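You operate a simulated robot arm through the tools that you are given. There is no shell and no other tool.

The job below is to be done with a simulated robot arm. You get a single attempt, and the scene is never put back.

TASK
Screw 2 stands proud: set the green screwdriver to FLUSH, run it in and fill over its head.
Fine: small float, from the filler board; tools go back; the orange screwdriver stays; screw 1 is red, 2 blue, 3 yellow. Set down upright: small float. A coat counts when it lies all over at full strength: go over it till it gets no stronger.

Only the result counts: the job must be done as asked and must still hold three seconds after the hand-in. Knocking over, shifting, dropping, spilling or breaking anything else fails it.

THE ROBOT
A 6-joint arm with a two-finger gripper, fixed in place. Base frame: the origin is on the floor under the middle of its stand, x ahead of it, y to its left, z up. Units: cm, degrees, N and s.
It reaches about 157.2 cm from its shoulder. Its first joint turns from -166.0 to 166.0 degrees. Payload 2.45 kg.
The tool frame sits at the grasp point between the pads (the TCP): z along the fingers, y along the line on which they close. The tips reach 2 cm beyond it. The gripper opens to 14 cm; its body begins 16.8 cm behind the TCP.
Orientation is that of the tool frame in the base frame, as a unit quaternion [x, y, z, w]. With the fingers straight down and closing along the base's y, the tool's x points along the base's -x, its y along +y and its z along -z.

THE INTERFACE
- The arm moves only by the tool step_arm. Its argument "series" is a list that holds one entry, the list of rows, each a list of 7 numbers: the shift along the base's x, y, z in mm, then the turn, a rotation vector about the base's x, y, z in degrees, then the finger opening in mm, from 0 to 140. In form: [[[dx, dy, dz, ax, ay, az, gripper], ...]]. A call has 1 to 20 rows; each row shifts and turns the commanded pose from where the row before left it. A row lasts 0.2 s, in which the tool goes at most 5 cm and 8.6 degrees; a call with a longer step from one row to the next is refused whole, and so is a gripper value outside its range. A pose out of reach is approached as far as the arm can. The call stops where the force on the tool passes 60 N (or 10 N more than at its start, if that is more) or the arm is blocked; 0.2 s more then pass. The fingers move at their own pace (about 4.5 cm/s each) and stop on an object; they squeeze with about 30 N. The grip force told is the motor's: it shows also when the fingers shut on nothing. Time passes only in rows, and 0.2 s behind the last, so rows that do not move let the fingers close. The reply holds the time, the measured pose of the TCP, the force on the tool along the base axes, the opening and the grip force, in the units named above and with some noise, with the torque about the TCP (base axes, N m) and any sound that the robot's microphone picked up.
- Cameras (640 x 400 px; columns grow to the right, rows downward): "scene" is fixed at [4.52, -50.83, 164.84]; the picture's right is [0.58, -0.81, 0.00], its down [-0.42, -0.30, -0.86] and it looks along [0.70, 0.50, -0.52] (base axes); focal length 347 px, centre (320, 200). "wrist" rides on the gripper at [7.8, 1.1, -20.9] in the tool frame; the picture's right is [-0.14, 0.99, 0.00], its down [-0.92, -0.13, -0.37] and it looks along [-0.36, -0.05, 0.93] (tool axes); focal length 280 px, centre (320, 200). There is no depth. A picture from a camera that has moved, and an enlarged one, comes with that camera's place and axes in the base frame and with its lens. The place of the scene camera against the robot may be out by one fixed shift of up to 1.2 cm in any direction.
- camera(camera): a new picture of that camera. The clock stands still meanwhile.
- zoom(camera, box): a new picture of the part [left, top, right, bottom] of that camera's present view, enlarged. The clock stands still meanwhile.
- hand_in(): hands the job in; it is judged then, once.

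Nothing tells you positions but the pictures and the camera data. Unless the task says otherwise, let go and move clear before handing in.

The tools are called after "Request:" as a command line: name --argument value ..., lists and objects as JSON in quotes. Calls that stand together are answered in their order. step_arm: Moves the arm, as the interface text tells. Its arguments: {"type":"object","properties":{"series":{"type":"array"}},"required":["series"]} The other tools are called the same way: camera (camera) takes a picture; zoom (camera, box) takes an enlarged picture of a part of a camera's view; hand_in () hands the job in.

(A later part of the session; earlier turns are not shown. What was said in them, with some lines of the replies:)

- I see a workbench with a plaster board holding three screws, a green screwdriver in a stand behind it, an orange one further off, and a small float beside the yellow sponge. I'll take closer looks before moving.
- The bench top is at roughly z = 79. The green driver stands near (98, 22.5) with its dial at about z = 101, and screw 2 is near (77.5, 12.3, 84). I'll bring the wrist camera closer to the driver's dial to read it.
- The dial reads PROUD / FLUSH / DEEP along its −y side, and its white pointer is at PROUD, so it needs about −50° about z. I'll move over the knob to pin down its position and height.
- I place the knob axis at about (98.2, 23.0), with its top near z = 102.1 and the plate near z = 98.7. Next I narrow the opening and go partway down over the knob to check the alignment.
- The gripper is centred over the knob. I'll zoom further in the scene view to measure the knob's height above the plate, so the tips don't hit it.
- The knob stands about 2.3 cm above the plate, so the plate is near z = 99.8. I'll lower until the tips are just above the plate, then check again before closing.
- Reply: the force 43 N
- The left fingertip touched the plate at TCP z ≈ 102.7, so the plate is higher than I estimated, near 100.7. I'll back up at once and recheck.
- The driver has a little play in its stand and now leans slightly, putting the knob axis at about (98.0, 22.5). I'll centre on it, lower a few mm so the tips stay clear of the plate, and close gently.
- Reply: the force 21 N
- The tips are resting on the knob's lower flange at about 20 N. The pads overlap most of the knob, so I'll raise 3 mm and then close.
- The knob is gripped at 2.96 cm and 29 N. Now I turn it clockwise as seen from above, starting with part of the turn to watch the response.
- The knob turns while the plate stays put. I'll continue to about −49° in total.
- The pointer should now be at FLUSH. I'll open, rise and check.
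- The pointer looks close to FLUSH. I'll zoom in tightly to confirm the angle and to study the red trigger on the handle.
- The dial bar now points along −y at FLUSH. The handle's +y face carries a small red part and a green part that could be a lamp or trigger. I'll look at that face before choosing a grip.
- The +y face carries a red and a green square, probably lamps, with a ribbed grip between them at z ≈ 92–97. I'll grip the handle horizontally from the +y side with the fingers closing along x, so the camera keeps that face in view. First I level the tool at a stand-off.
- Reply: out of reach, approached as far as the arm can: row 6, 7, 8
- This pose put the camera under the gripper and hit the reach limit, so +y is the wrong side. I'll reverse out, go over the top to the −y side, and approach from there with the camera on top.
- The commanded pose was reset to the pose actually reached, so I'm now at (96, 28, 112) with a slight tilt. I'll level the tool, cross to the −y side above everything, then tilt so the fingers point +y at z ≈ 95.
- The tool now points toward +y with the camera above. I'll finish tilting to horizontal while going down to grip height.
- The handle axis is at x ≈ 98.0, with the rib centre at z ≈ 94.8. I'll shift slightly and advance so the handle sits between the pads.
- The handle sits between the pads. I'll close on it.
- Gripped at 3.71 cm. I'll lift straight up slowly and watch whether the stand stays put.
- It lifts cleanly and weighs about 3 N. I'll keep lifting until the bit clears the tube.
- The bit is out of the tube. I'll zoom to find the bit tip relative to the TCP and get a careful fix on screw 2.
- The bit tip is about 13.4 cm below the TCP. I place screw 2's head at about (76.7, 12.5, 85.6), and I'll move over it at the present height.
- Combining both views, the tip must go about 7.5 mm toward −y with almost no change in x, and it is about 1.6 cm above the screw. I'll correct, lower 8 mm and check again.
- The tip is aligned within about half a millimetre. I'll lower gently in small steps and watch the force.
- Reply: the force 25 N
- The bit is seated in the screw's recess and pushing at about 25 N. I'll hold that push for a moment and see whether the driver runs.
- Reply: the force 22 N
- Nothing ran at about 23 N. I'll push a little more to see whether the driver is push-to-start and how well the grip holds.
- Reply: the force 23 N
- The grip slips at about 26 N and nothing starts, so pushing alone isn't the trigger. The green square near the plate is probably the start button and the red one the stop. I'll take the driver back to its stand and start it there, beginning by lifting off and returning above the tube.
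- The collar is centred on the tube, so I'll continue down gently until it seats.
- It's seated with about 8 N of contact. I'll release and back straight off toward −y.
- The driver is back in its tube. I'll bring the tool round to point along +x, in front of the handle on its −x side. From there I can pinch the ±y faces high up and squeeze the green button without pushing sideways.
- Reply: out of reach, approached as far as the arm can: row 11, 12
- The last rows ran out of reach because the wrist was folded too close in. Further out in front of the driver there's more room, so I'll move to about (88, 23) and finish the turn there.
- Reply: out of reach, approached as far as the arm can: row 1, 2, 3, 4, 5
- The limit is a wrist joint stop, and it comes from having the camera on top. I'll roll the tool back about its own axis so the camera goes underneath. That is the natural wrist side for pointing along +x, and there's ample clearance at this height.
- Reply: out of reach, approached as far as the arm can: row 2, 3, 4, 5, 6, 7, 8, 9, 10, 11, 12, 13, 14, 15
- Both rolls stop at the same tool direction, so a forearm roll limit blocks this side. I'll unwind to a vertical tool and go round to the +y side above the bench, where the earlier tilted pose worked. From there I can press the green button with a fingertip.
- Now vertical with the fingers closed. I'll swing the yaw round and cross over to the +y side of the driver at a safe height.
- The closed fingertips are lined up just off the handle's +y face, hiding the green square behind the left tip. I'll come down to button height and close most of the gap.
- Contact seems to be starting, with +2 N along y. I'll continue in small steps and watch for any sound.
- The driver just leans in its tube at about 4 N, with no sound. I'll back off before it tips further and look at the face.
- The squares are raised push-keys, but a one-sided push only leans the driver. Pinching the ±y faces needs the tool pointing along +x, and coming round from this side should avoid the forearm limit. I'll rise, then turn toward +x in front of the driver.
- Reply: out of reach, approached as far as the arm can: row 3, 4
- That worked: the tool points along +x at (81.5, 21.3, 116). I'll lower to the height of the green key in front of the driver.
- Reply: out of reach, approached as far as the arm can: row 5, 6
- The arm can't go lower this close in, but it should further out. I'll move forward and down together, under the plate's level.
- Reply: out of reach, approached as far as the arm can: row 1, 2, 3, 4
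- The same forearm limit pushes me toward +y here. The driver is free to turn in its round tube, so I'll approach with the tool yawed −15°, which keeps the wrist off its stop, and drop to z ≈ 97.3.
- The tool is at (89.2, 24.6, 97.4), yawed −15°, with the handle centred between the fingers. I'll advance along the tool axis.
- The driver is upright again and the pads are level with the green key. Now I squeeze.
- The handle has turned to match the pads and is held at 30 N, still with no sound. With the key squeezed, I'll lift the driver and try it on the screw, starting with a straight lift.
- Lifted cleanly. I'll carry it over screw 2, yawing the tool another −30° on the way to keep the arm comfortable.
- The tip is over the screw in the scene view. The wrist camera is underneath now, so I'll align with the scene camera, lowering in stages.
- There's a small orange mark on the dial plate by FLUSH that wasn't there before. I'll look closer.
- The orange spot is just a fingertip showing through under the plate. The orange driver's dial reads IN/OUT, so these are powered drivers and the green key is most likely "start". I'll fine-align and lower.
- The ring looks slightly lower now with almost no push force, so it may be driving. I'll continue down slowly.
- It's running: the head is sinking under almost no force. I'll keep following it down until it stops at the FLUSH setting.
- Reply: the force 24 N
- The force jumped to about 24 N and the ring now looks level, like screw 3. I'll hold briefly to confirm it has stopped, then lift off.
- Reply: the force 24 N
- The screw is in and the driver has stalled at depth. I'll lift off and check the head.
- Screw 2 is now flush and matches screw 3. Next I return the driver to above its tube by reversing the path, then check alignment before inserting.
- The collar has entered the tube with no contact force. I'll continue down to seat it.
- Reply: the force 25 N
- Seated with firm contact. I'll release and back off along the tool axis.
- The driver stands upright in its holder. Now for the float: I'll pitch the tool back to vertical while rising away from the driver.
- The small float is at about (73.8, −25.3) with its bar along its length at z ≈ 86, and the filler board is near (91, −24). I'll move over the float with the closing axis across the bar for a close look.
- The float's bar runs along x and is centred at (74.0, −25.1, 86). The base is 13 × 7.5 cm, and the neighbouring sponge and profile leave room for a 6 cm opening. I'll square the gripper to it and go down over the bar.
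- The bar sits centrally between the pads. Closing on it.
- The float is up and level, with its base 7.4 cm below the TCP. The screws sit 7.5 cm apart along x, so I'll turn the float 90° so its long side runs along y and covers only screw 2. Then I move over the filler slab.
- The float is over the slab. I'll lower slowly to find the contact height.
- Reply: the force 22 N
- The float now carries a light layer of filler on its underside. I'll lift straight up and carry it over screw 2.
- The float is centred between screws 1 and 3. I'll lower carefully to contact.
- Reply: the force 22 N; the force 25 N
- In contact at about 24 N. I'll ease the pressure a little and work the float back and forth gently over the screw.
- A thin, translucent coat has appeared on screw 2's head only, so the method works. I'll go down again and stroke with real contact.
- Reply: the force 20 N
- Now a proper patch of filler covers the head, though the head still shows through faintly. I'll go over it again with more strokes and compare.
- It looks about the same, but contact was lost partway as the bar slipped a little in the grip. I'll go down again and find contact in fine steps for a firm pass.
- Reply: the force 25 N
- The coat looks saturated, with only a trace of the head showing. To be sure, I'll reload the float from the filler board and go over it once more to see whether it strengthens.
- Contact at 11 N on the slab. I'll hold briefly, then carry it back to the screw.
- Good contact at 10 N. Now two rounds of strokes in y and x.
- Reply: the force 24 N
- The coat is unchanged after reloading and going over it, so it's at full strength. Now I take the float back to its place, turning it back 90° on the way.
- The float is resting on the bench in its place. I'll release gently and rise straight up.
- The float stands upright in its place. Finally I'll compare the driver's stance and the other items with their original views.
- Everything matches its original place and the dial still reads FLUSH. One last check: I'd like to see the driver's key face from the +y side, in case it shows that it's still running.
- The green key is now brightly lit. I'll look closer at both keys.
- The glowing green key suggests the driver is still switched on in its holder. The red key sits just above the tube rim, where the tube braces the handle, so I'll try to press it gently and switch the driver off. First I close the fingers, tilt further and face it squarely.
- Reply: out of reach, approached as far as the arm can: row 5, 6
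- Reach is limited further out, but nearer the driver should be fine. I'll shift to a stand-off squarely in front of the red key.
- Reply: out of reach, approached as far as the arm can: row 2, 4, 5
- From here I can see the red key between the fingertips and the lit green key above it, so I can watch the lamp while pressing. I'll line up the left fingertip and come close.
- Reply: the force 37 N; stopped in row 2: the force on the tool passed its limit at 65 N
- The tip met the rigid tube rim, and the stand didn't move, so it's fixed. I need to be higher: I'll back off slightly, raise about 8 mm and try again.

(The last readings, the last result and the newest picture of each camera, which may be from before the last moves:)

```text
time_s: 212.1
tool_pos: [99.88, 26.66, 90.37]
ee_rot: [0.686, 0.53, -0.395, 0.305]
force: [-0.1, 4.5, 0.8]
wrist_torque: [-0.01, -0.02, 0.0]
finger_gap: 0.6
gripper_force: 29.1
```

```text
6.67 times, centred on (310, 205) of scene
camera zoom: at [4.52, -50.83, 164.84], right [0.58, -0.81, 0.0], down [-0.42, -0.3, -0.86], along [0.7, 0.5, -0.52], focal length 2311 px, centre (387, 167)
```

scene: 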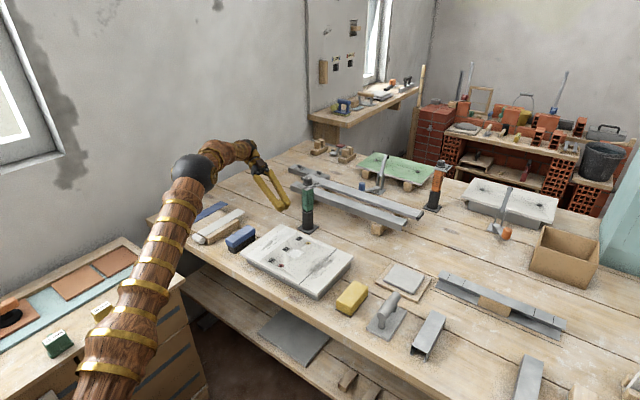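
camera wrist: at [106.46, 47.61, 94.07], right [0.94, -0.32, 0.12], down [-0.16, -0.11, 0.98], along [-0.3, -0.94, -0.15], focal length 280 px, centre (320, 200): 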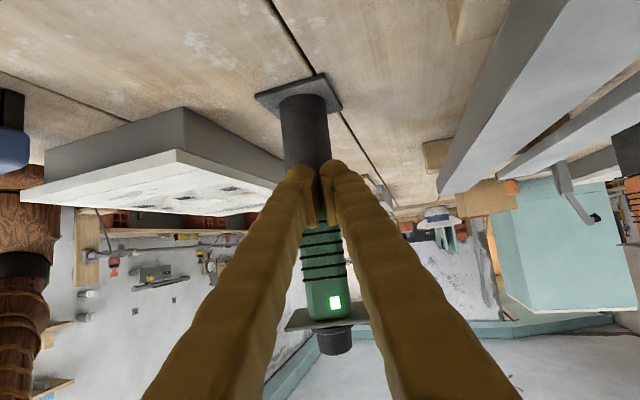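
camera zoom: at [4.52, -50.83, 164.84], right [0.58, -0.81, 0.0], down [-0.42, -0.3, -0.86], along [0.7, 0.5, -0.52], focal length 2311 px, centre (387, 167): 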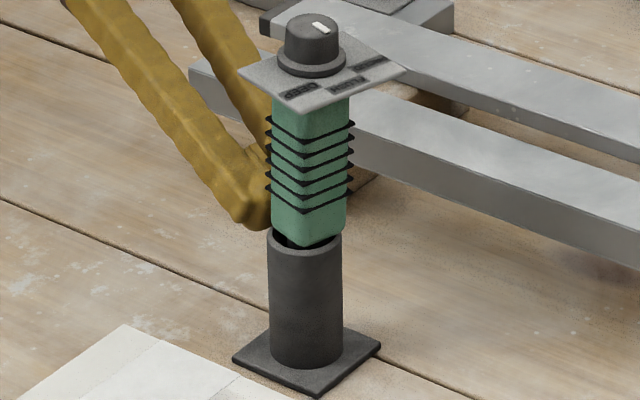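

The lamp is still lit: both tips are bearing on the handle just above the key. I'll back off, use a shallower tilt so the tip's corner pokes the key above the rim, and shift sideways so only one finger touches.

Request:
step_arm --series '[[[2.6, 9.7, 0, 0, 0, 0, 0], [5.2, 19.3, 0, 0, 0, 0, 0], [5, -1.3, 0, 7.245, -1.94, 0, 0], [4.7, -1.3, 0, 7.245, -1.94, 0, 0], [0, 0, 0, 0, 0, 0, 0]]]'

Request:
camera --camera "wrist"

Request:
zoom --camera "wrist" --box '[250, 120, 390, 290]'

Request:
zoom --camera "scene" --box '[270, 165, 340, 240]'

```text
time_s: 213.2
tool_pos: [101.71, 29.41, 90.48]
ee_rot: [0.731, 0.565, -0.301, 0.233]
force: [-0.8, 0.3, -0.2]
wrist_torque: [-0.01, -0.01, 0.03]
finger_gap: 0.0
gripper_force: 29.8
```

```text
taken
camera wrist: at [107.8, 48.68, 99.72], right [0.93, -0.35, 0.1], down [-0.22, -0.35, 0.91], along [-0.28, -0.87, -0.4], focal length 280 px, centre (320, 200)
```

wrist: 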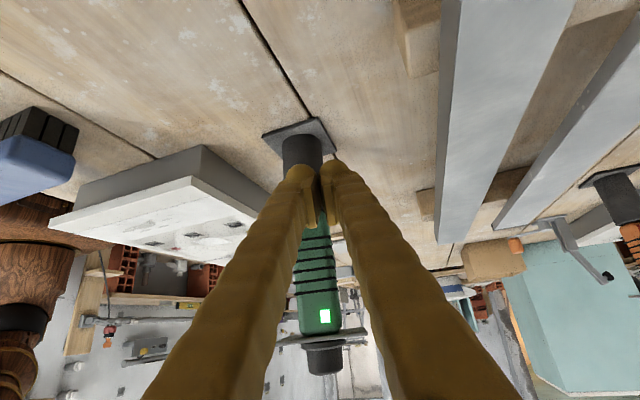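

```text
2.35 times, centred on (320, 205) of wrist
camera zoom: at [107.8, 48.68, 99.72], right [0.93, -0.35, 0.1], down [-0.22, -0.35, 0.91], along [-0.28, -0.87, -0.4], focal length 660 px, centre (320, 188)
```

zoom: 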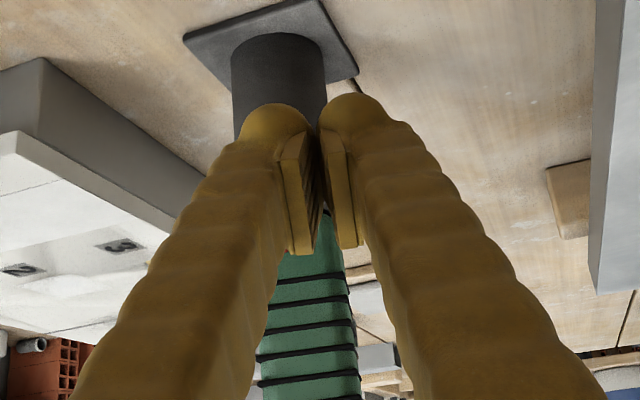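

```text
5.33 times, centred on (305, 202) of scene
camera zoom: at [4.52, -50.83, 164.84], right [0.58, -0.81, 0.0], down [-0.42, -0.3, -0.86], along [0.7, 0.5, -0.52], focal length 1848 px, centre (400, 187)
```

zoom: 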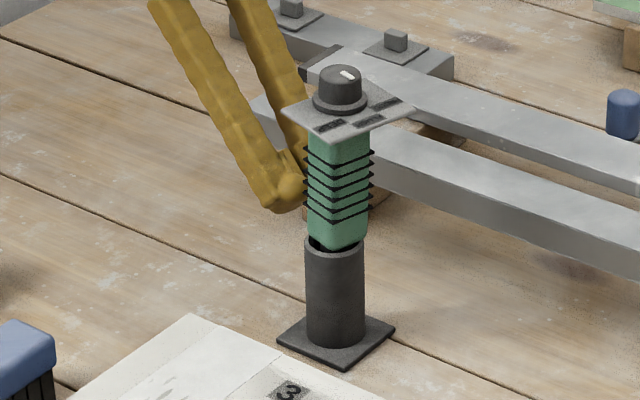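

Request:
step_arm --series '[[[-2.6, -9.7, -2, 0, 0, 0, 0], [-2.6, -9.7, 0, 0, 0, 0, 0], [0, 0, 0, 0, 0, 0, 0]]]'

Request:
step_arm --series '[[[-0.5, -1.9, 0, 0, 0, 0, 0], [-0.5, -1.9, 0, 0, 0, 0, 0], [0, 0, 0, 0, 0, 0, 0]]]'

Request:
step_arm --series '[[[-0.5, -1.9, 0, 0, 0, 0, 0], [-0.25, -1, 0, 0, 0, 0, 0], [0, 0, 0, 0, 0, 0, 0]]]'

Request:
camera --camera "wrist"

Request:
zoom --camera "scene" --box '[285, 175, 335, 235]'

```text
time_s: 214.1
tool_pos: [101.12, 27.14, 90.36]
ee_rot: [0.732, 0.564, -0.303, 0.234]
force: [0.3, 0.1, -0.4]
wrist_torque: [0.02, 0.0, 0.0]
finger_gap: 0.0
gripper_force: 29.3
```

```text
time_s: 214.8
tool_pos: [100.98, 26.93, 90.22]
ee_rot: [0.731, 0.565, -0.302, 0.235]
force: [0.1, 0.2, -0.2]
wrist_torque: [-0.01, -0.01, -0.01]
finger_gap: 0.0
gripper_force: 29.8
```

```text
time_s: 215.7
tool_pos: [100.95, 26.56, 90.31]
ee_rot: [0.732, 0.564, -0.302, 0.233]
force: [-0.1, -0.2, 0.4]
wrist_torque: [0.02, -0.04, 0.01]
finger_gap: 0.01
gripper_force: 29.4
```

```text
taken
camera wrist: at [107.14, 46.02, 99.47], right [0.93, -0.35, 0.1], down [-0.22, -0.35, 0.91], along [-0.28, -0.87, -0.4], focal length 280 px, centre (320, 200)
```

wrist: 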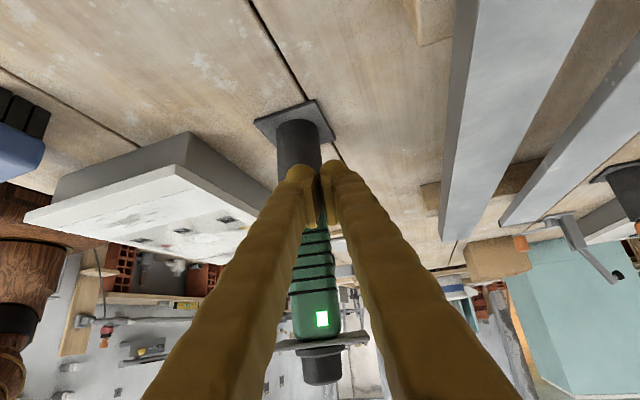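

```text
6.67 times, centred on (310, 205) of scene
camera zoom: at [4.52, -50.83, 164.84], right [0.58, -0.81, 0.0], down [-0.42, -0.3, -0.86], along [0.7, 0.5, -0.52], focal length 2311 px, centre (387, 167)
```

zoom: 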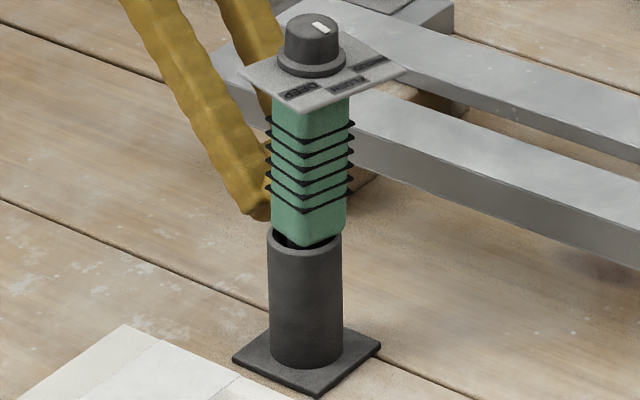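

Request:
step_arm --series '[[[-0.5, -1.9, 0, 0, 0, 0, 0], [0, 0, 0, 0, 0, 0, 0]]]'

Request:
step_arm --series '[[[-0.4, -1.4, 0, 0, 0, 0, 0], [0, 0, 0, 0, 0, 0, 0]]]'

Request:
step_arm --series '[[[-0.25, -1, 0, 0, 0, 0, 0], [0, 0, 0, 0, 0, 0, 0]]]'

Request:
camera --camera "wrist"

Request:
zoom --camera "scene" --box '[285, 175, 335, 235]'

```text
time_s: 216.2
tool_pos: [100.98, 26.36, 90.23]
ee_rot: [0.732, 0.564, -0.302, 0.234]
force: [-1.0, 0.2, 0.5]
wrist_torque: [-0.01, 0.0, -0.03]
finger_gap: 0.01
gripper_force: 29.6
```

```text
time_s: 216.8
tool_pos: [100.96, 26.42, 90.38]
ee_rot: [0.731, 0.565, -0.302, 0.234]
force: [0.2, 3.7, -0.4]
wrist_torque: [0.05, 0.01, -0.05]
finger_gap: 0.0
gripper_force: 29.5
```

```text
time_s: 217.4
tool_pos: [100.84, 26.32, 90.39]
ee_rot: [0.732, 0.564, -0.303, 0.234]
force: [3.4, 13.5, 5.9]
wrist_torque: [-0.15, 0.02, -0.13]
finger_gap: 0.0
gripper_force: 29.5
```

```text
taken
camera wrist: at [106.97, 45.66, 99.57], right [0.93, -0.34, 0.1], down [-0.22, -0.35, 0.91], along [-0.28, -0.87, -0.4], focal length 280 px, centre (320, 200)
```

wrist: 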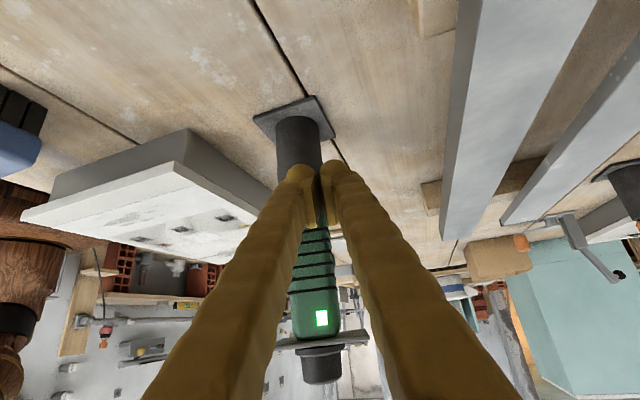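

```text
6.67 times, centred on (310, 205) of scene
camera zoom: at [4.52, -50.83, 164.84], right [0.58, -0.81, 0.0], down [-0.42, -0.3, -0.86], along [0.7, 0.5, -0.52], focal length 2311 px, centre (387, 167)
```

zoom: 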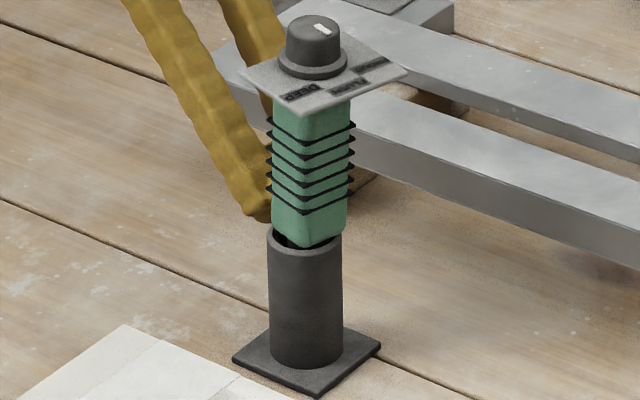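

Request:
step_arm --series '[[[-0.15, -0.6, 0, 0, 0, 0, 0], [0, 0, 0, 0, 0, 0, 0], [0, 0, 0, 0, 0, 0, 0]]]'

Request:
zoom --camera "wrist" --box '[250, 150, 390, 390]'

Request:
zoom --camera "scene" --box '[294, 200, 322, 225]'

```text
time_s: 218.2
tool_pos: [100.79, 26.22, 90.24]
ee_rot: [0.731, 0.565, -0.302, 0.234]
force: [2.2, 22.8, 6.9]
wrist_torque: [-0.16, 0.09, -0.33]
finger_gap: 0.0
gripper_force: 28.8
```

```text
1.67 times, centred on (320, 270) of wrist
camera zoom: at [106.94, 45.62, 99.56], right [0.93, -0.34, 0.1], down [-0.22, -0.35, 0.91], along [-0.28, -0.87, -0.4], focal length 467 px, centre (320, 83)
```

zoom: 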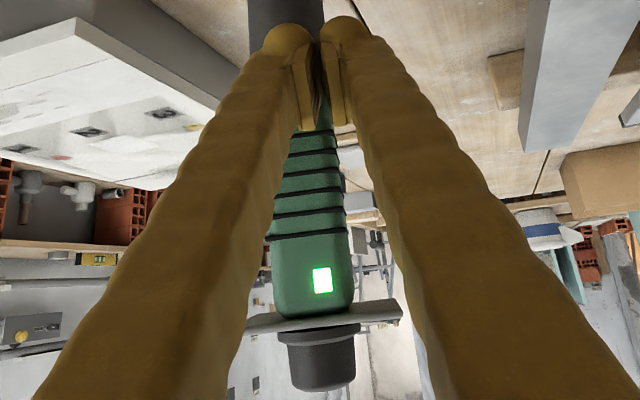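

```text
16.00 times, centred on (308, 212) of scene
camera zoom: at [4.52, -50.83, 164.84], right [0.58, -0.81, 0.0], down [-0.42, -0.3, -0.86], along [0.7, 0.5, -0.52], focal length 5546 px, centre (512, 0)
```

zoom: 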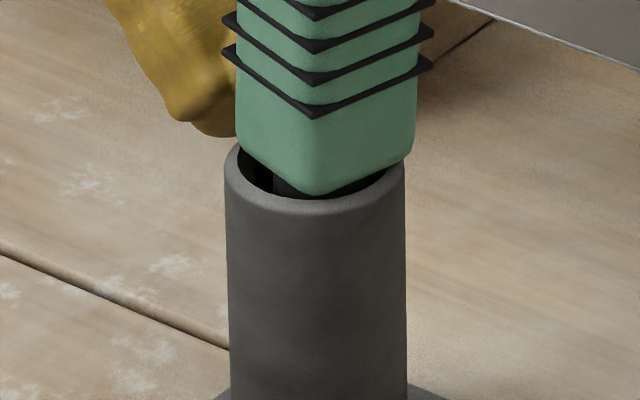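

I'm pressing at about 23 N with the lamp unchanged, but by my numbers the key is at the very edge of this fingertip. I'll back off, shift about 1 cm sideways and turn slightly so the left tip leads, then press once more.

Request:
step_arm --series '[[[3.9, 14.5, 0, 0, 0, 0, 0], [-4.8, 1.3, 0, 0, 0, 4, 0], [-4.9, 1.3, 0, 0, 0, 4, 0], [0, 0, 0, 0, 0, 0, 0]]]'

Request:
zoom --camera "wrist" --box '[250, 120, 390, 340]'

Request:
zoom --camera "scene" --box '[285, 175, 335, 235]'

```text
time_s: 219.2
tool_pos: [100.33, 27.74, 90.39]
ee_rot: [0.69, 0.615, -0.285, 0.254]
force: [-0.1, 0.3, -0.5]
wrist_torque: [0.01, 0.03, 0.02]
finger_gap: 0.0
gripper_force: 29.2
```

```text
1.82 times, centred on (320, 230) of wrist
camera zoom: at [103.74, 47.88, 99.51], right [0.97, -0.21, 0.1], down [-0.17, -0.37, 0.91], along [-0.16, -0.9, -0.4], focal length 510 px, centre (320, 146)
```

zoom: 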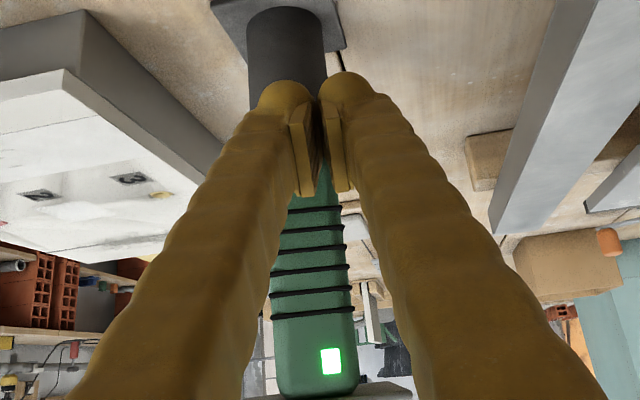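

```text
6.67 times, centred on (310, 205) of scene
camera zoom: at [4.52, -50.83, 164.84], right [0.58, -0.81, 0.0], down [-0.42, -0.3, -0.86], along [0.7, 0.5, -0.52], focal length 2311 px, centre (387, 167)
```

zoom: 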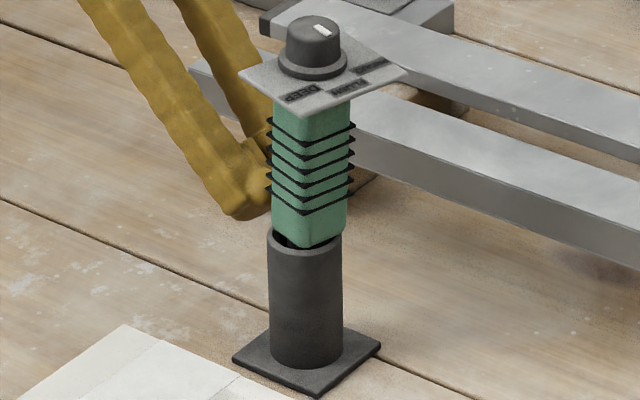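

Request:
step_arm --series '[[[-0.8, -4.9, -1, 0, 0, 0, 0], [-0.6, -3.9, 0, 0, 0, 0, 0], [0, 0, 0, 0, 0, 0, 0]]]'

Request:
step_arm --series '[[[-0.3, -2, 0, 0, 0, 0, 0], [0, 0, 0, 0, 0, 0, 0]]]'

Request:
step_arm --series '[[[-0.2, -1, 0, 0, 0, 0, 0], [0, 0, 0, 0, 0, 0, 0]]]'

Request:
step_arm --series '[[[-0.2, -1, 0, 0, 0, 0, 0], [0, 0, 0, 0, 0, 0, 0]]]'

Request:
zoom --camera "wrist" --box '[250, 120, 390, 340]'

```text
time_s: 220.1
tool_pos: [100.15, 26.94, 90.14]
ee_rot: [0.69, 0.615, -0.285, 0.254]
force: [-0.5, -0.2, -0.6]
wrist_torque: [0.0, 0.0, 0.03]
finger_gap: 0.0
gripper_force: 29.2
```

```text
time_s: 220.7
tool_pos: [100.15, 26.85, 90.21]
ee_rot: [0.69, 0.614, -0.285, 0.254]
force: [-0.7, -0.6, -0.2]
wrist_torque: [-0.02, 0.06, 0.01]
finger_gap: 0.0
gripper_force: 28.9
```

```text
time_s: 221.2
tool_pos: [99.98, 26.59, 90.11]
ee_rot: [0.69, 0.614, -0.285, 0.254]
force: [0.5, 0.8, 0.1]
wrist_torque: [-0.01, -0.01, 0.0]
finger_gap: 0.0
gripper_force: 29.3
```

```text
time_s: 221.8
tool_pos: [100.14, 26.64, 90.2]
ee_rot: [0.691, 0.614, -0.285, 0.254]
force: [-1.1, 10.6, 5.9]
wrist_torque: [0.01, 0.05, -0.1]
finger_gap: 0.0
gripper_force: 29.7
```

```text
1.82 times, centred on (320, 230) of wrist
camera zoom: at [103.47, 46.71, 99.37], right [0.97, -0.21, 0.1], down [-0.17, -0.38, 0.91], along [-0.16, -0.9, -0.4], focal length 510 px, centre (320, 146)
```

zoom: 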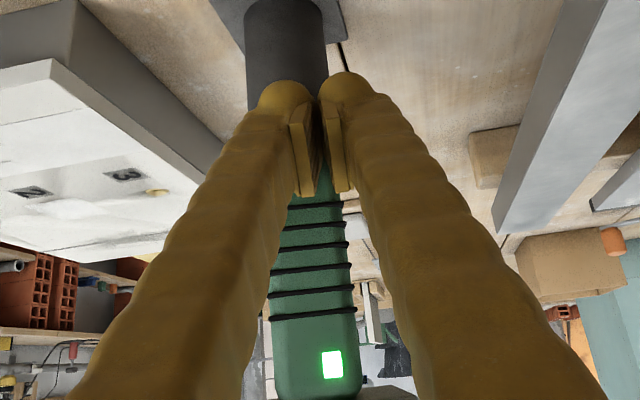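

Request:
step_arm --series '[[[-0.1, -0.6, 0, 0, 0, 0, 0], [0, 0, 0, 0, 0, 0, 0]]]'

Request:
zoom --camera "wrist" --box '[250, 120, 390, 340]'

Request:
zoom --camera "scene" --box '[294, 200, 322, 225]'

```text
time_s: 222.4
tool_pos: [100.12, 26.67, 90.13]
ee_rot: [0.691, 0.615, -0.284, 0.253]
force: [10.4, 24.1, 2.5]
wrist_torque: [0.16, -0.03, -0.16]
finger_gap: 0.0
gripper_force: 29.9
```

```text
1.82 times, centred on (320, 230) of wrist
camera zoom: at [103.44, 46.69, 99.37], right [0.97, -0.21, 0.1], down [-0.17, -0.38, 0.91], along [-0.15, -0.9, -0.4], focal length 510 px, centre (320, 146)
```

zoom: 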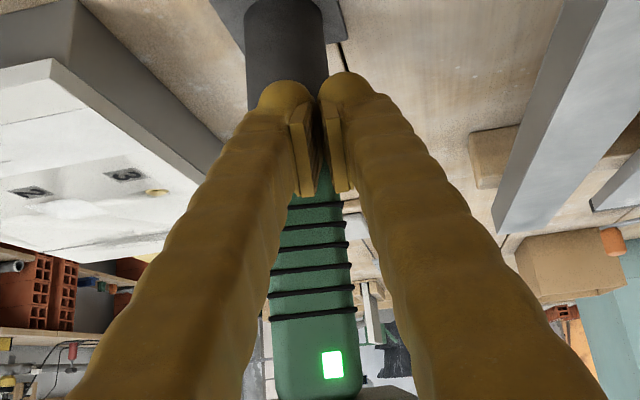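

```text
16.00 times, centred on (308, 212) of scene
camera zoom: at [4.52, -50.83, 164.84], right [0.58, -0.81, 0.0], down [-0.42, -0.3, -0.86], along [0.7, 0.5, -0.52], focal length 5546 px, centre (512, 0)
```

zoom: 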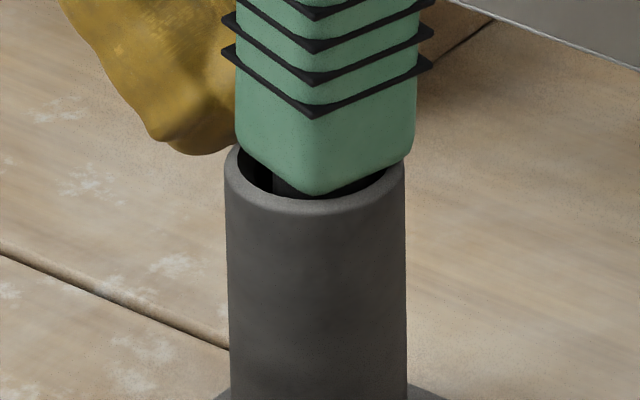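

That force direction looks like the tube rim again. I'll ease off, raise 5 mm and press once more.

Request:
step_arm --series '[[[0.3, 2.5, 0, 0, 0, 0, 0], [0, 0, 5, 0, 0, 0, 0], [-0.2, -1.5, 0, 0, 0, 0, 0], [0, 0, 0, 0, 0, 0, 0]]]'

Request:
step_arm --series '[[[-0.15, -1, 0, 0, 0, 0, 0], [0, 0, 0, 0, 0, 0, 0]]]'

Request:
step_arm --series '[[[-0.15, -1, 0, 0, 0, 0, 0], [0, 0, 0, 0, 0, 0, 0]]]'

Request:
step_arm --series '[[[-0.15, -1, 0, 0, 0, 0, 0], [0, 0, 0, 0, 0, 0, 0]]]'

Request:
zoom --camera "wrist" --box '[250, 120, 390, 340]'

Request:
zoom --camera "scene" --box '[285, 175, 335, 235]'

```text
time_s: 223.4
tool_pos: [100.03, 26.67, 90.78]
ee_rot: [0.69, 0.614, -0.286, 0.254]
force: [0.8, -0.1, 0.2]
wrist_torque: [0.02, -0.02, 0.03]
finger_gap: 0.01
gripper_force: 29.0
```

```text
time_s: 224.1
tool_pos: [100.07, 26.56, 90.78]
ee_rot: [0.69, 0.615, -0.284, 0.255]
force: [0.9, 1.8, 0.1]
wrist_torque: [-0.01, -0.01, 0.01]
finger_gap: 0.0
gripper_force: 29.3
```

```text
time_s: 224.7
tool_pos: [100.09, 26.47, 90.82]
ee_rot: [0.691, 0.614, -0.284, 0.253]
force: [2.2, 9.3, 0.2]
wrist_torque: [-0.07, -0.07, -0.06]
finger_gap: 0.0
gripper_force: 29.3
```

```text
time_s: 225.2
tool_pos: [100.1, 26.47, 90.8]
ee_rot: [0.69, 0.615, -0.284, 0.254]
force: [2.7, 25.3, 8.0]
wrist_torque: [-0.19, 0.02, -0.32]
finger_gap: 0.0
gripper_force: 29.3
```

```text
1.82 times, centred on (320, 230) of wrist
camera zoom: at [103.38, 46.55, 99.98], right [0.97, -0.21, 0.1], down [-0.17, -0.38, 0.91], along [-0.16, -0.9, -0.4], focal length 510 px, centre (320, 146)
```

zoom: 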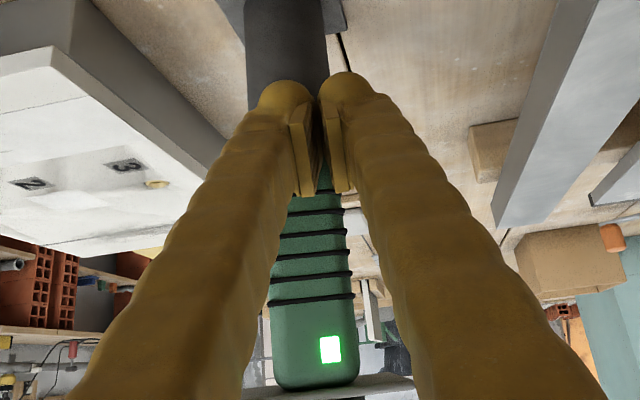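

```text
6.67 times, centred on (310, 205) of scene
camera zoom: at [4.52, -50.83, 164.84], right [0.58, -0.81, 0.0], down [-0.42, -0.3, -0.86], along [0.7, 0.5, -0.52], focal length 2311 px, centre (387, 167)
```

zoom: 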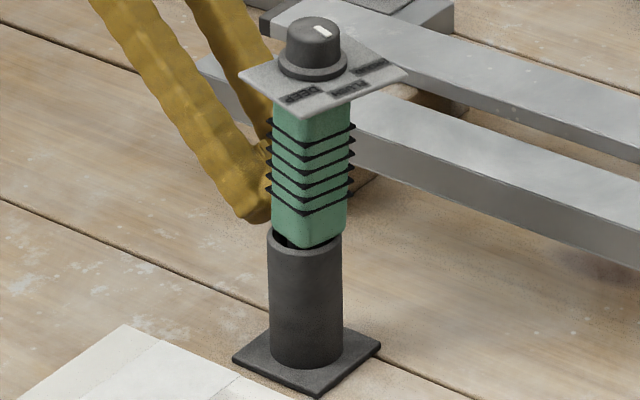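

The lamp is still unchanged. For one more careful attempt, I'll back off and open the fingers to see exactly where the red key is relative to the tool.

Request:
step_arm --series '[[[1, 7, 0, 0, 0, 0, 0], [3, 20, 0, 0, 0, 0, 30], [3, 20, 0, 0, 0, 0, 70], [0, 0, 0, 0, 0, 0, 70], [0, 0, 0, 0, 0, 0, 70]]]'

Request:
camera --camera "wrist"

Request:
zoom --camera "wrist" --box '[270, 120, 370, 300]'

Request:
zoom --camera "scene" --box '[285, 175, 335, 235]'

```text
time_s: 226.4
tool_pos: [100.58, 30.92, 90.76]
ee_rot: [0.69, 0.615, -0.284, 0.255]
force: [1.0, -0.1, 0.2]
wrist_torque: [-0.02, 0.02, -0.01]
finger_gap: 7.0
gripper_force: 0.1
```

```text
taken
camera wrist: at [104.01, 51.15, 99.87], right [0.97, -0.21, 0.1], down [-0.17, -0.37, 0.91], along [-0.16, -0.9, -0.4], focal length 280 px, centre (320, 200)
```

wrist: 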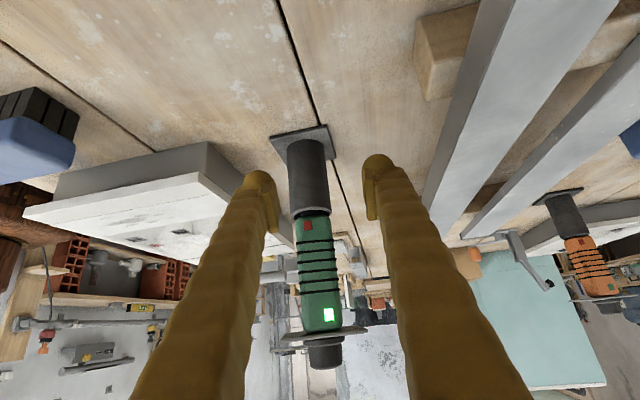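

```text
2.22 times, centred on (320, 210) of wrist
camera zoom: at [104.01, 51.15, 99.87], right [0.97, -0.21, 0.1], down [-0.17, -0.37, 0.91], along [-0.16, -0.9, -0.4], focal length 623 px, centre (320, 178)
```

zoom: 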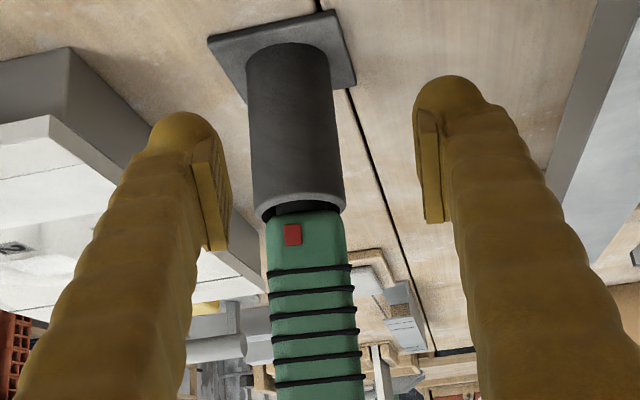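

```text
6.67 times, centred on (310, 205) of scene
camera zoom: at [4.52, -50.83, 164.84], right [0.58, -0.81, 0.0], down [-0.42, -0.3, -0.86], along [0.7, 0.5, -0.52], focal length 2311 px, centre (387, 167)
```

zoom: 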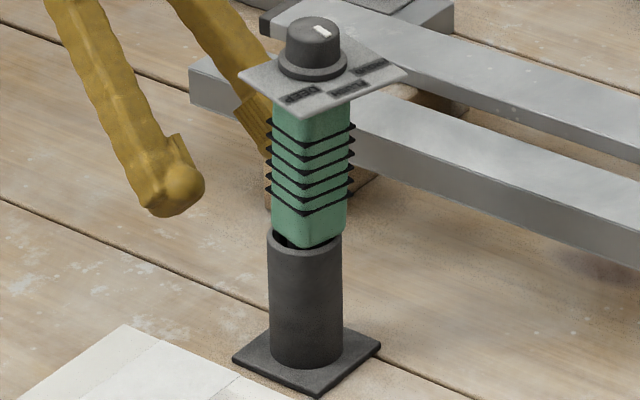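

Now I have a clear fix: the red key is centred near (97.9, 24.7, 90.55) and the rim is at about z = 89.0. I'll close the fingers, centre the left fingertip on it and press once more.

Request:
step_arm --series '[[[-5.8, 0, 2, 0, 0, 0, 30], [0, 0, 0, 0, 0, 0, 0], [0, 0, 0, 0, 0, 0, 0], [-2.2, -19.5, 0, 0, 0, 0, 0], [-1.7, -15, 0, 0, 0, 0, 0], [0, 0, 0, 0, 0, 0, 0]]]'

Request:
step_arm --series '[[[-0.5, -4, 0, 0, 0, 0, 0], [-0.3, -2, 0, 0, 0, 0, 0], [0, 0, 0, 0, 0, 0, 0]]]'

Request:
step_arm --series '[[[-0.2, -1.5, 0, 0, 0, 0, 0], [0, 0, 0, 0, 0, 0, 0]]]'

Request:
step_arm --series '[[[-0.1, -1, 0, 0, 0, 0, 0], [0, 0, 0, 0, 0, 0, 0]]]'

Request:
camera --camera "wrist"

```text
time_s: 227.8
tool_pos: [99.77, 27.63, 90.75]
ee_rot: [0.691, 0.614, -0.285, 0.254]
force: [0.0, 0.1, 0.6]
wrist_torque: [0.01, 0.0, 0.01]
finger_gap: 0.0
gripper_force: 29.1
```

```text
time_s: 228.7
tool_pos: [99.67, 27.06, 90.8]
ee_rot: [0.69, 0.614, -0.285, 0.254]
force: [0.7, 0.1, 0.4]
wrist_torque: [0.04, -0.03, 0.0]
finger_gap: 0.0
gripper_force: 29.8
```

```text
time_s: 229.2
tool_pos: [99.67, 26.87, 90.82]
ee_rot: [0.69, 0.615, -0.285, 0.254]
force: [-0.1, 0.8, 0.5]
wrist_torque: [0.02, -0.01, 0.01]
finger_gap: 0.01
gripper_force: 29.2
```

```text
time_s: 229.8
tool_pos: [99.69, 26.76, 90.82]
ee_rot: [0.69, 0.615, -0.285, 0.254]
force: [-0.2, -1.0, -0.2]
wrist_torque: [0.0, 0.01, 0.01]
finger_gap: 0.0
gripper_force: 28.9
```

```text
taken
camera wrist: at [103.07, 46.84, 100.09], right [0.97, -0.21, 0.1], down [-0.17, -0.37, 0.91], along [-0.16, -0.9, -0.4], focal length 280 px, centre (320, 200)
```

wrist: 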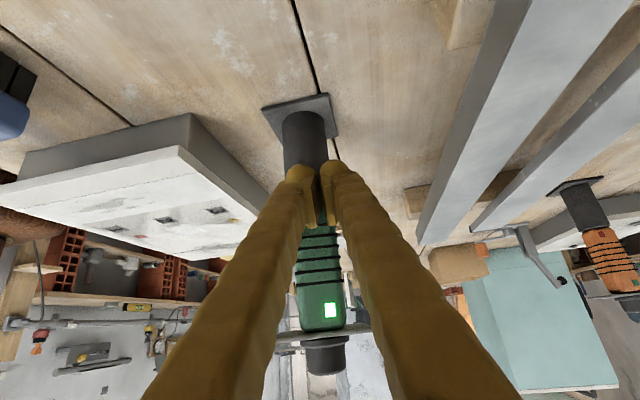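

Request:
step_arm --series '[[[-0.2, -1.5, 0, 0, 0, 0, 0], [0, 0, 0, 0, 0, 0, 0]]]'

Request:
step_arm --series '[[[-0.1, -1, 0, 0, 0, 0, 0], [0, 0, 0, 0, 0, 0, 0]]]'

Request:
step_arm --series '[[[-0.1, -1, 0, 0, 0, 0, 0], [0, 0, 0, 0, 0, 0, 0]]]'

Request:
zoom --camera "wrist" --box '[250, 120, 390, 340]'

Request:
zoom --camera "scene" --box '[285, 175, 335, 235]'

```text
time_s: 230.4
tool_pos: [99.51, 26.57, 90.8]
ee_rot: [0.691, 0.615, -0.284, 0.254]
force: [2.7, 4.8, -0.6]
wrist_torque: [0.0, -0.04, 0.0]
finger_gap: 0.0
gripper_force: 29.2
```

```text
time_s: 231.1
tool_pos: [99.51, 26.61, 90.81]
ee_rot: [0.69, 0.615, -0.284, 0.255]
force: [6.1, 15.9, 6.6]
wrist_torque: [-0.18, 0.07, -0.08]
finger_gap: 0.0
gripper_force: 29.9
```

```text
time_s: 231.7
tool_pos: [99.5, 26.57, 90.88]
ee_rot: [0.691, 0.615, -0.283, 0.254]
force: [14.5, 38.3, 10.8]
wrist_torque: [-0.29, 0.1, -0.2]
finger_gap: 0.0
gripper_force: 29.9
```

```text
1.82 times, centred on (320, 230) of wrist
camera zoom: at [102.88, 46.64, 100.11], right [0.97, -0.21, 0.1], down [-0.17, -0.38, 0.91], along [-0.15, -0.9, -0.4], focal length 510 px, centre (320, 146)
```

zoom: 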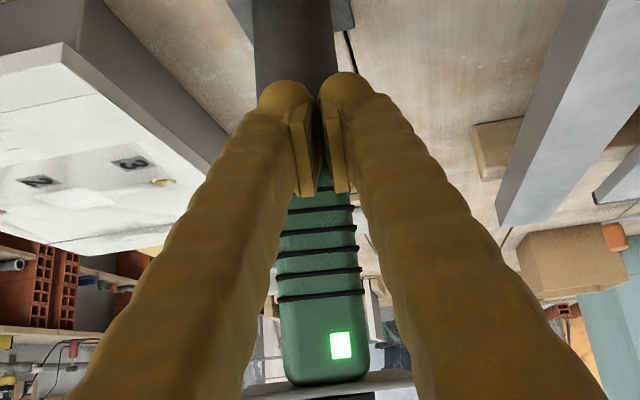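

```text
6.67 times, centred on (310, 205) of scene
camera zoom: at [4.52, -50.83, 164.84], right [0.58, -0.81, 0.0], down [-0.42, -0.3, -0.86], along [0.7, 0.5, -0.52], focal length 2311 px, centre (387, 167)
```

zoom: 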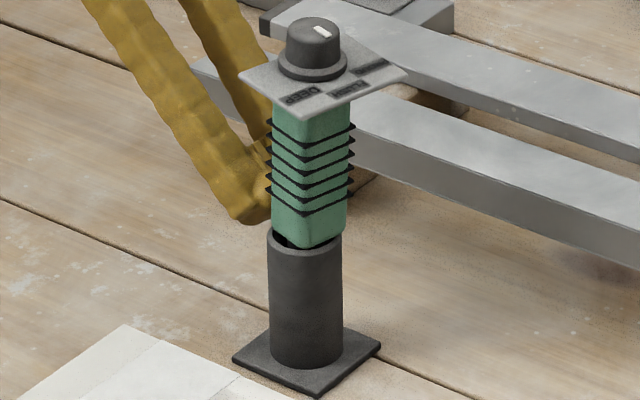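

Even a firm press right on the red square leaves the green lamp as it is, so these look like indicator lamps, with green lit because the set depth was reached. I'll leave the driver and back away cleanly.

Request:
step_arm --series '[[[0.5, 5, 0, 0, 0, 0, 0], [2, 20, 0, 0, 0, 0, 0], [3, 30, 0, 0, 0, 0, 0], [0, 20, 30, 0, 0, 0, 0], [0, 0, 40, 0, 0, 0, 40], [0, 0, 40, 0, 0, 0, 60], [0, 0, 0, 0, 0, 0, 60]]]'

Request:
camera --camera "wrist"

Request:
zoom --camera "wrist" --box '[250, 100, 390, 280]'

Request:
camera --camera "scene"

Request:
zoom --camera "scene" --box '[285, 165, 335, 235]'

```text
time_s: 233.2
tool_pos: [100.02, 33.77, 101.78]
ee_rot: [0.69, 0.615, -0.284, 0.254]
force: [-0.3, 0.3, 0.1]
wrist_torque: [-0.01, 0.05, 0.0]
finger_gap: 6.01
gripper_force: 0.0
```

```text
taken
camera wrist: at [103.37, 53.89, 111.07], right [0.97, -0.21, 0.1], down [-0.17, -0.37, 0.91], along [-0.16, -0.9, -0.4], focal length 280 px, centre (320, 200)
```

wrist: 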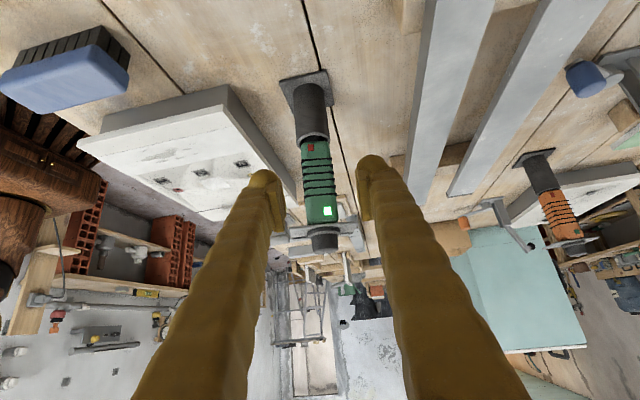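

```text
2.22 times, centred on (320, 190) of wrist
camera zoom: at [103.37, 53.89, 111.07], right [0.97, -0.21, 0.1], down [-0.17, -0.37, 0.91], along [-0.16, -0.9, -0.4], focal length 623 px, centre (320, 222)
```

zoom: 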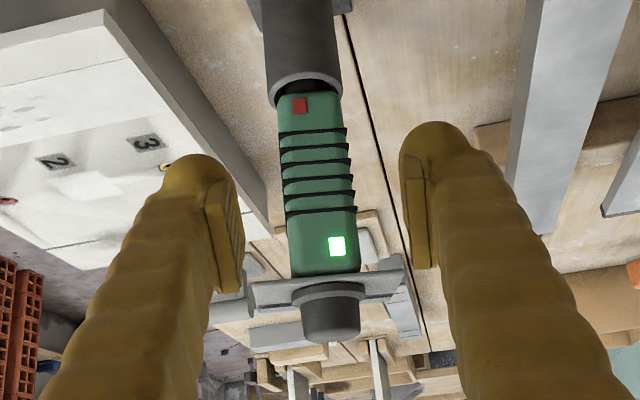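

```text
taken
```

scene: 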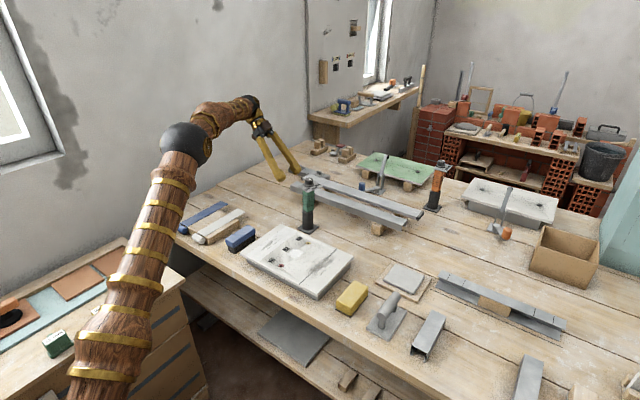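

```text
5.71 times, centred on (310, 200) of scene
camera zoom: at [4.52, -50.83, 164.84], right [0.58, -0.81, 0.0], down [-0.42, -0.3, -0.86], along [0.7, 0.5, -0.52], focal length 1980 px, centre (377, 200)
```

zoom: 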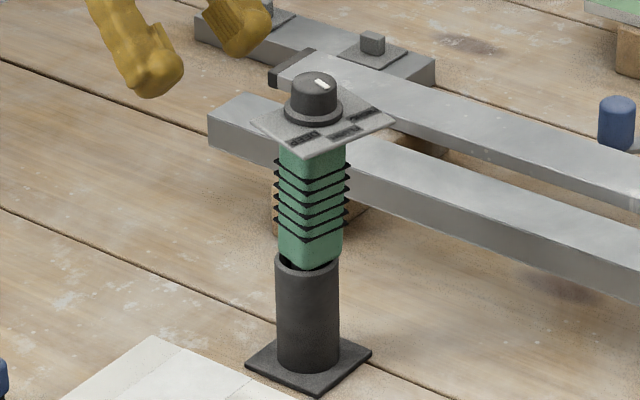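

All is in place: screw 2 is flush and coated, the driver is in its stand on FLUSH, the float is upright in its place, and nothing else has moved. I'll rise clear and take a last look at the coat before handing in.

Request:
step_arm --series '[[[0, 0, 30, 0, 0, 0, 60], [0, 0, 30, 0, 0, 0, 60], [0, 0, 30, 0, 0, 0, 60], [0, 0, 0, 0, 0, 0, 60], [0, 0, 0, 0, 0, 0, 60]]]'

Request:
zoom --camera "scene" --box '[260, 220, 350, 290]'

Request:
zoom --camera "scene" --box '[285, 165, 335, 235]'

Request:
zoom --camera "scene" --box '[340, 250, 470, 360]'

```text
time_s: 234.4
tool_pos: [100.14, 33.98, 110.85]
ee_rot: [0.69, 0.614, -0.284, 0.255]
force: [0.4, -0.3, -0.4]
wrist_torque: [0.02, 0.01, -0.03]
finger_gap: 6.01
gripper_force: 0.0
```

```text
5.71 times, centred on (305, 255) of scene
camera zoom: at [4.52, -50.83, 164.84], right [0.58, -0.81, 0.0], down [-0.42, -0.3, -0.86], along [0.7, 0.5, -0.52], focal length 1980 px, centre (406, -114)
```

zoom: 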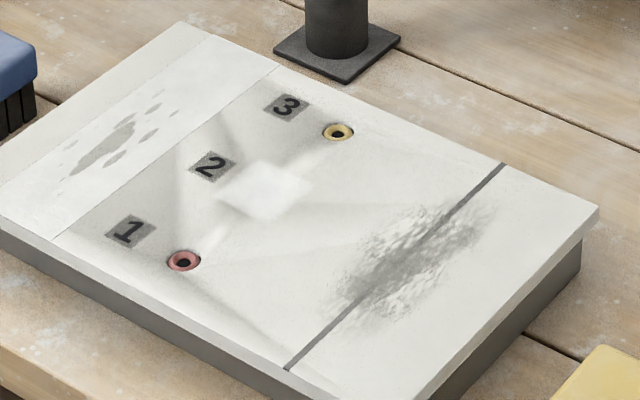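

```text
5.71 times, centred on (310, 200) of scene
camera zoom: at [4.52, -50.83, 164.84], right [0.58, -0.81, 0.0], down [-0.42, -0.3, -0.86], along [0.7, 0.5, -0.52], focal length 1980 px, centre (377, 200)
```

zoom: 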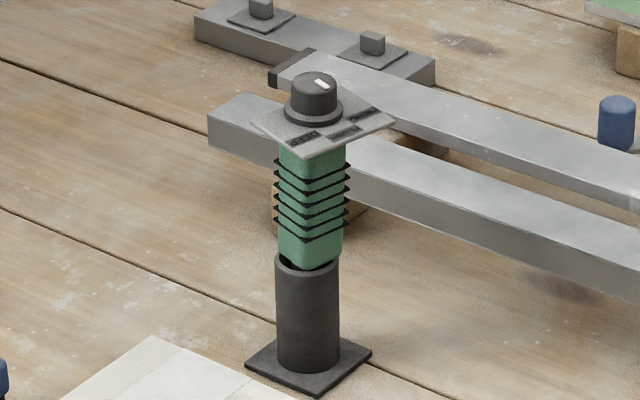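

```text
3.64 times, centred on (405, 305) of scene
camera zoom: at [4.52, -50.83, 164.84], right [0.58, -0.81, 0.0], down [-0.42, -0.3, -0.86], along [0.7, 0.5, -0.52], focal length 1260 px, centre (11, -182)
```

zoom: 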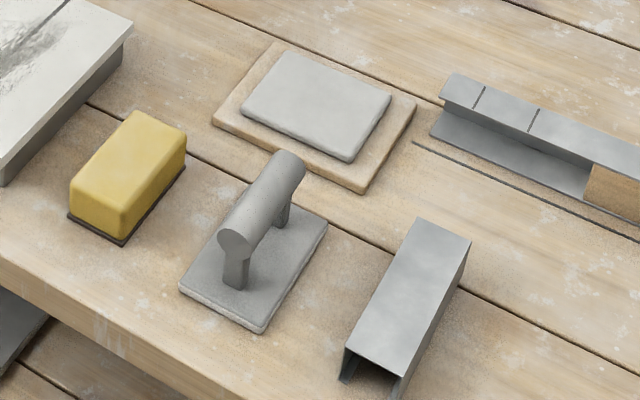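

Screw 2 is flush under a full coat, the green driver is in its stand set to FLUSH, and the small float stands upright in its place. The orange driver and everything else are where they were, and the gripper is clear. I'm handing in.

Request:
hand_in

```text
The job is handed in.
```

I ran screw 2 in flush with the green driver on FLUSH and coated over its head with filler. The job is handed in, but no verdict has come back yet.

- **Screw 2:** its head now sits level like screw 3. The coat covers it all over and got no stronger after I reloaded the float and went over it again. Screws 1 and 3 show no filler.
- **Green driver:** it is back in its stand with the dial still on FLUSH. It sits turned about 15° from how it started and leans a degree or two, because it fits loosely in its tube.
- **Driver lamp:** the green square on its handle is now lit. I wasn't sure whether that means "done" or "still on". I pressed the red square firmly (up to about 38 N) and nothing changed, so I left it.
- **Small float:** it stands upright in its place, within about 5 mm of where it was, with a little filler still on its underside.
- **Everything else:** the orange driver was not touched. In the last pictures the filler board, sponge, brush and other items are where they started.

The driver's first try, on the wrong grip, did nothing. Before I got it to run I had touched its plate and leaned it in the tube; the stand itself never moved.
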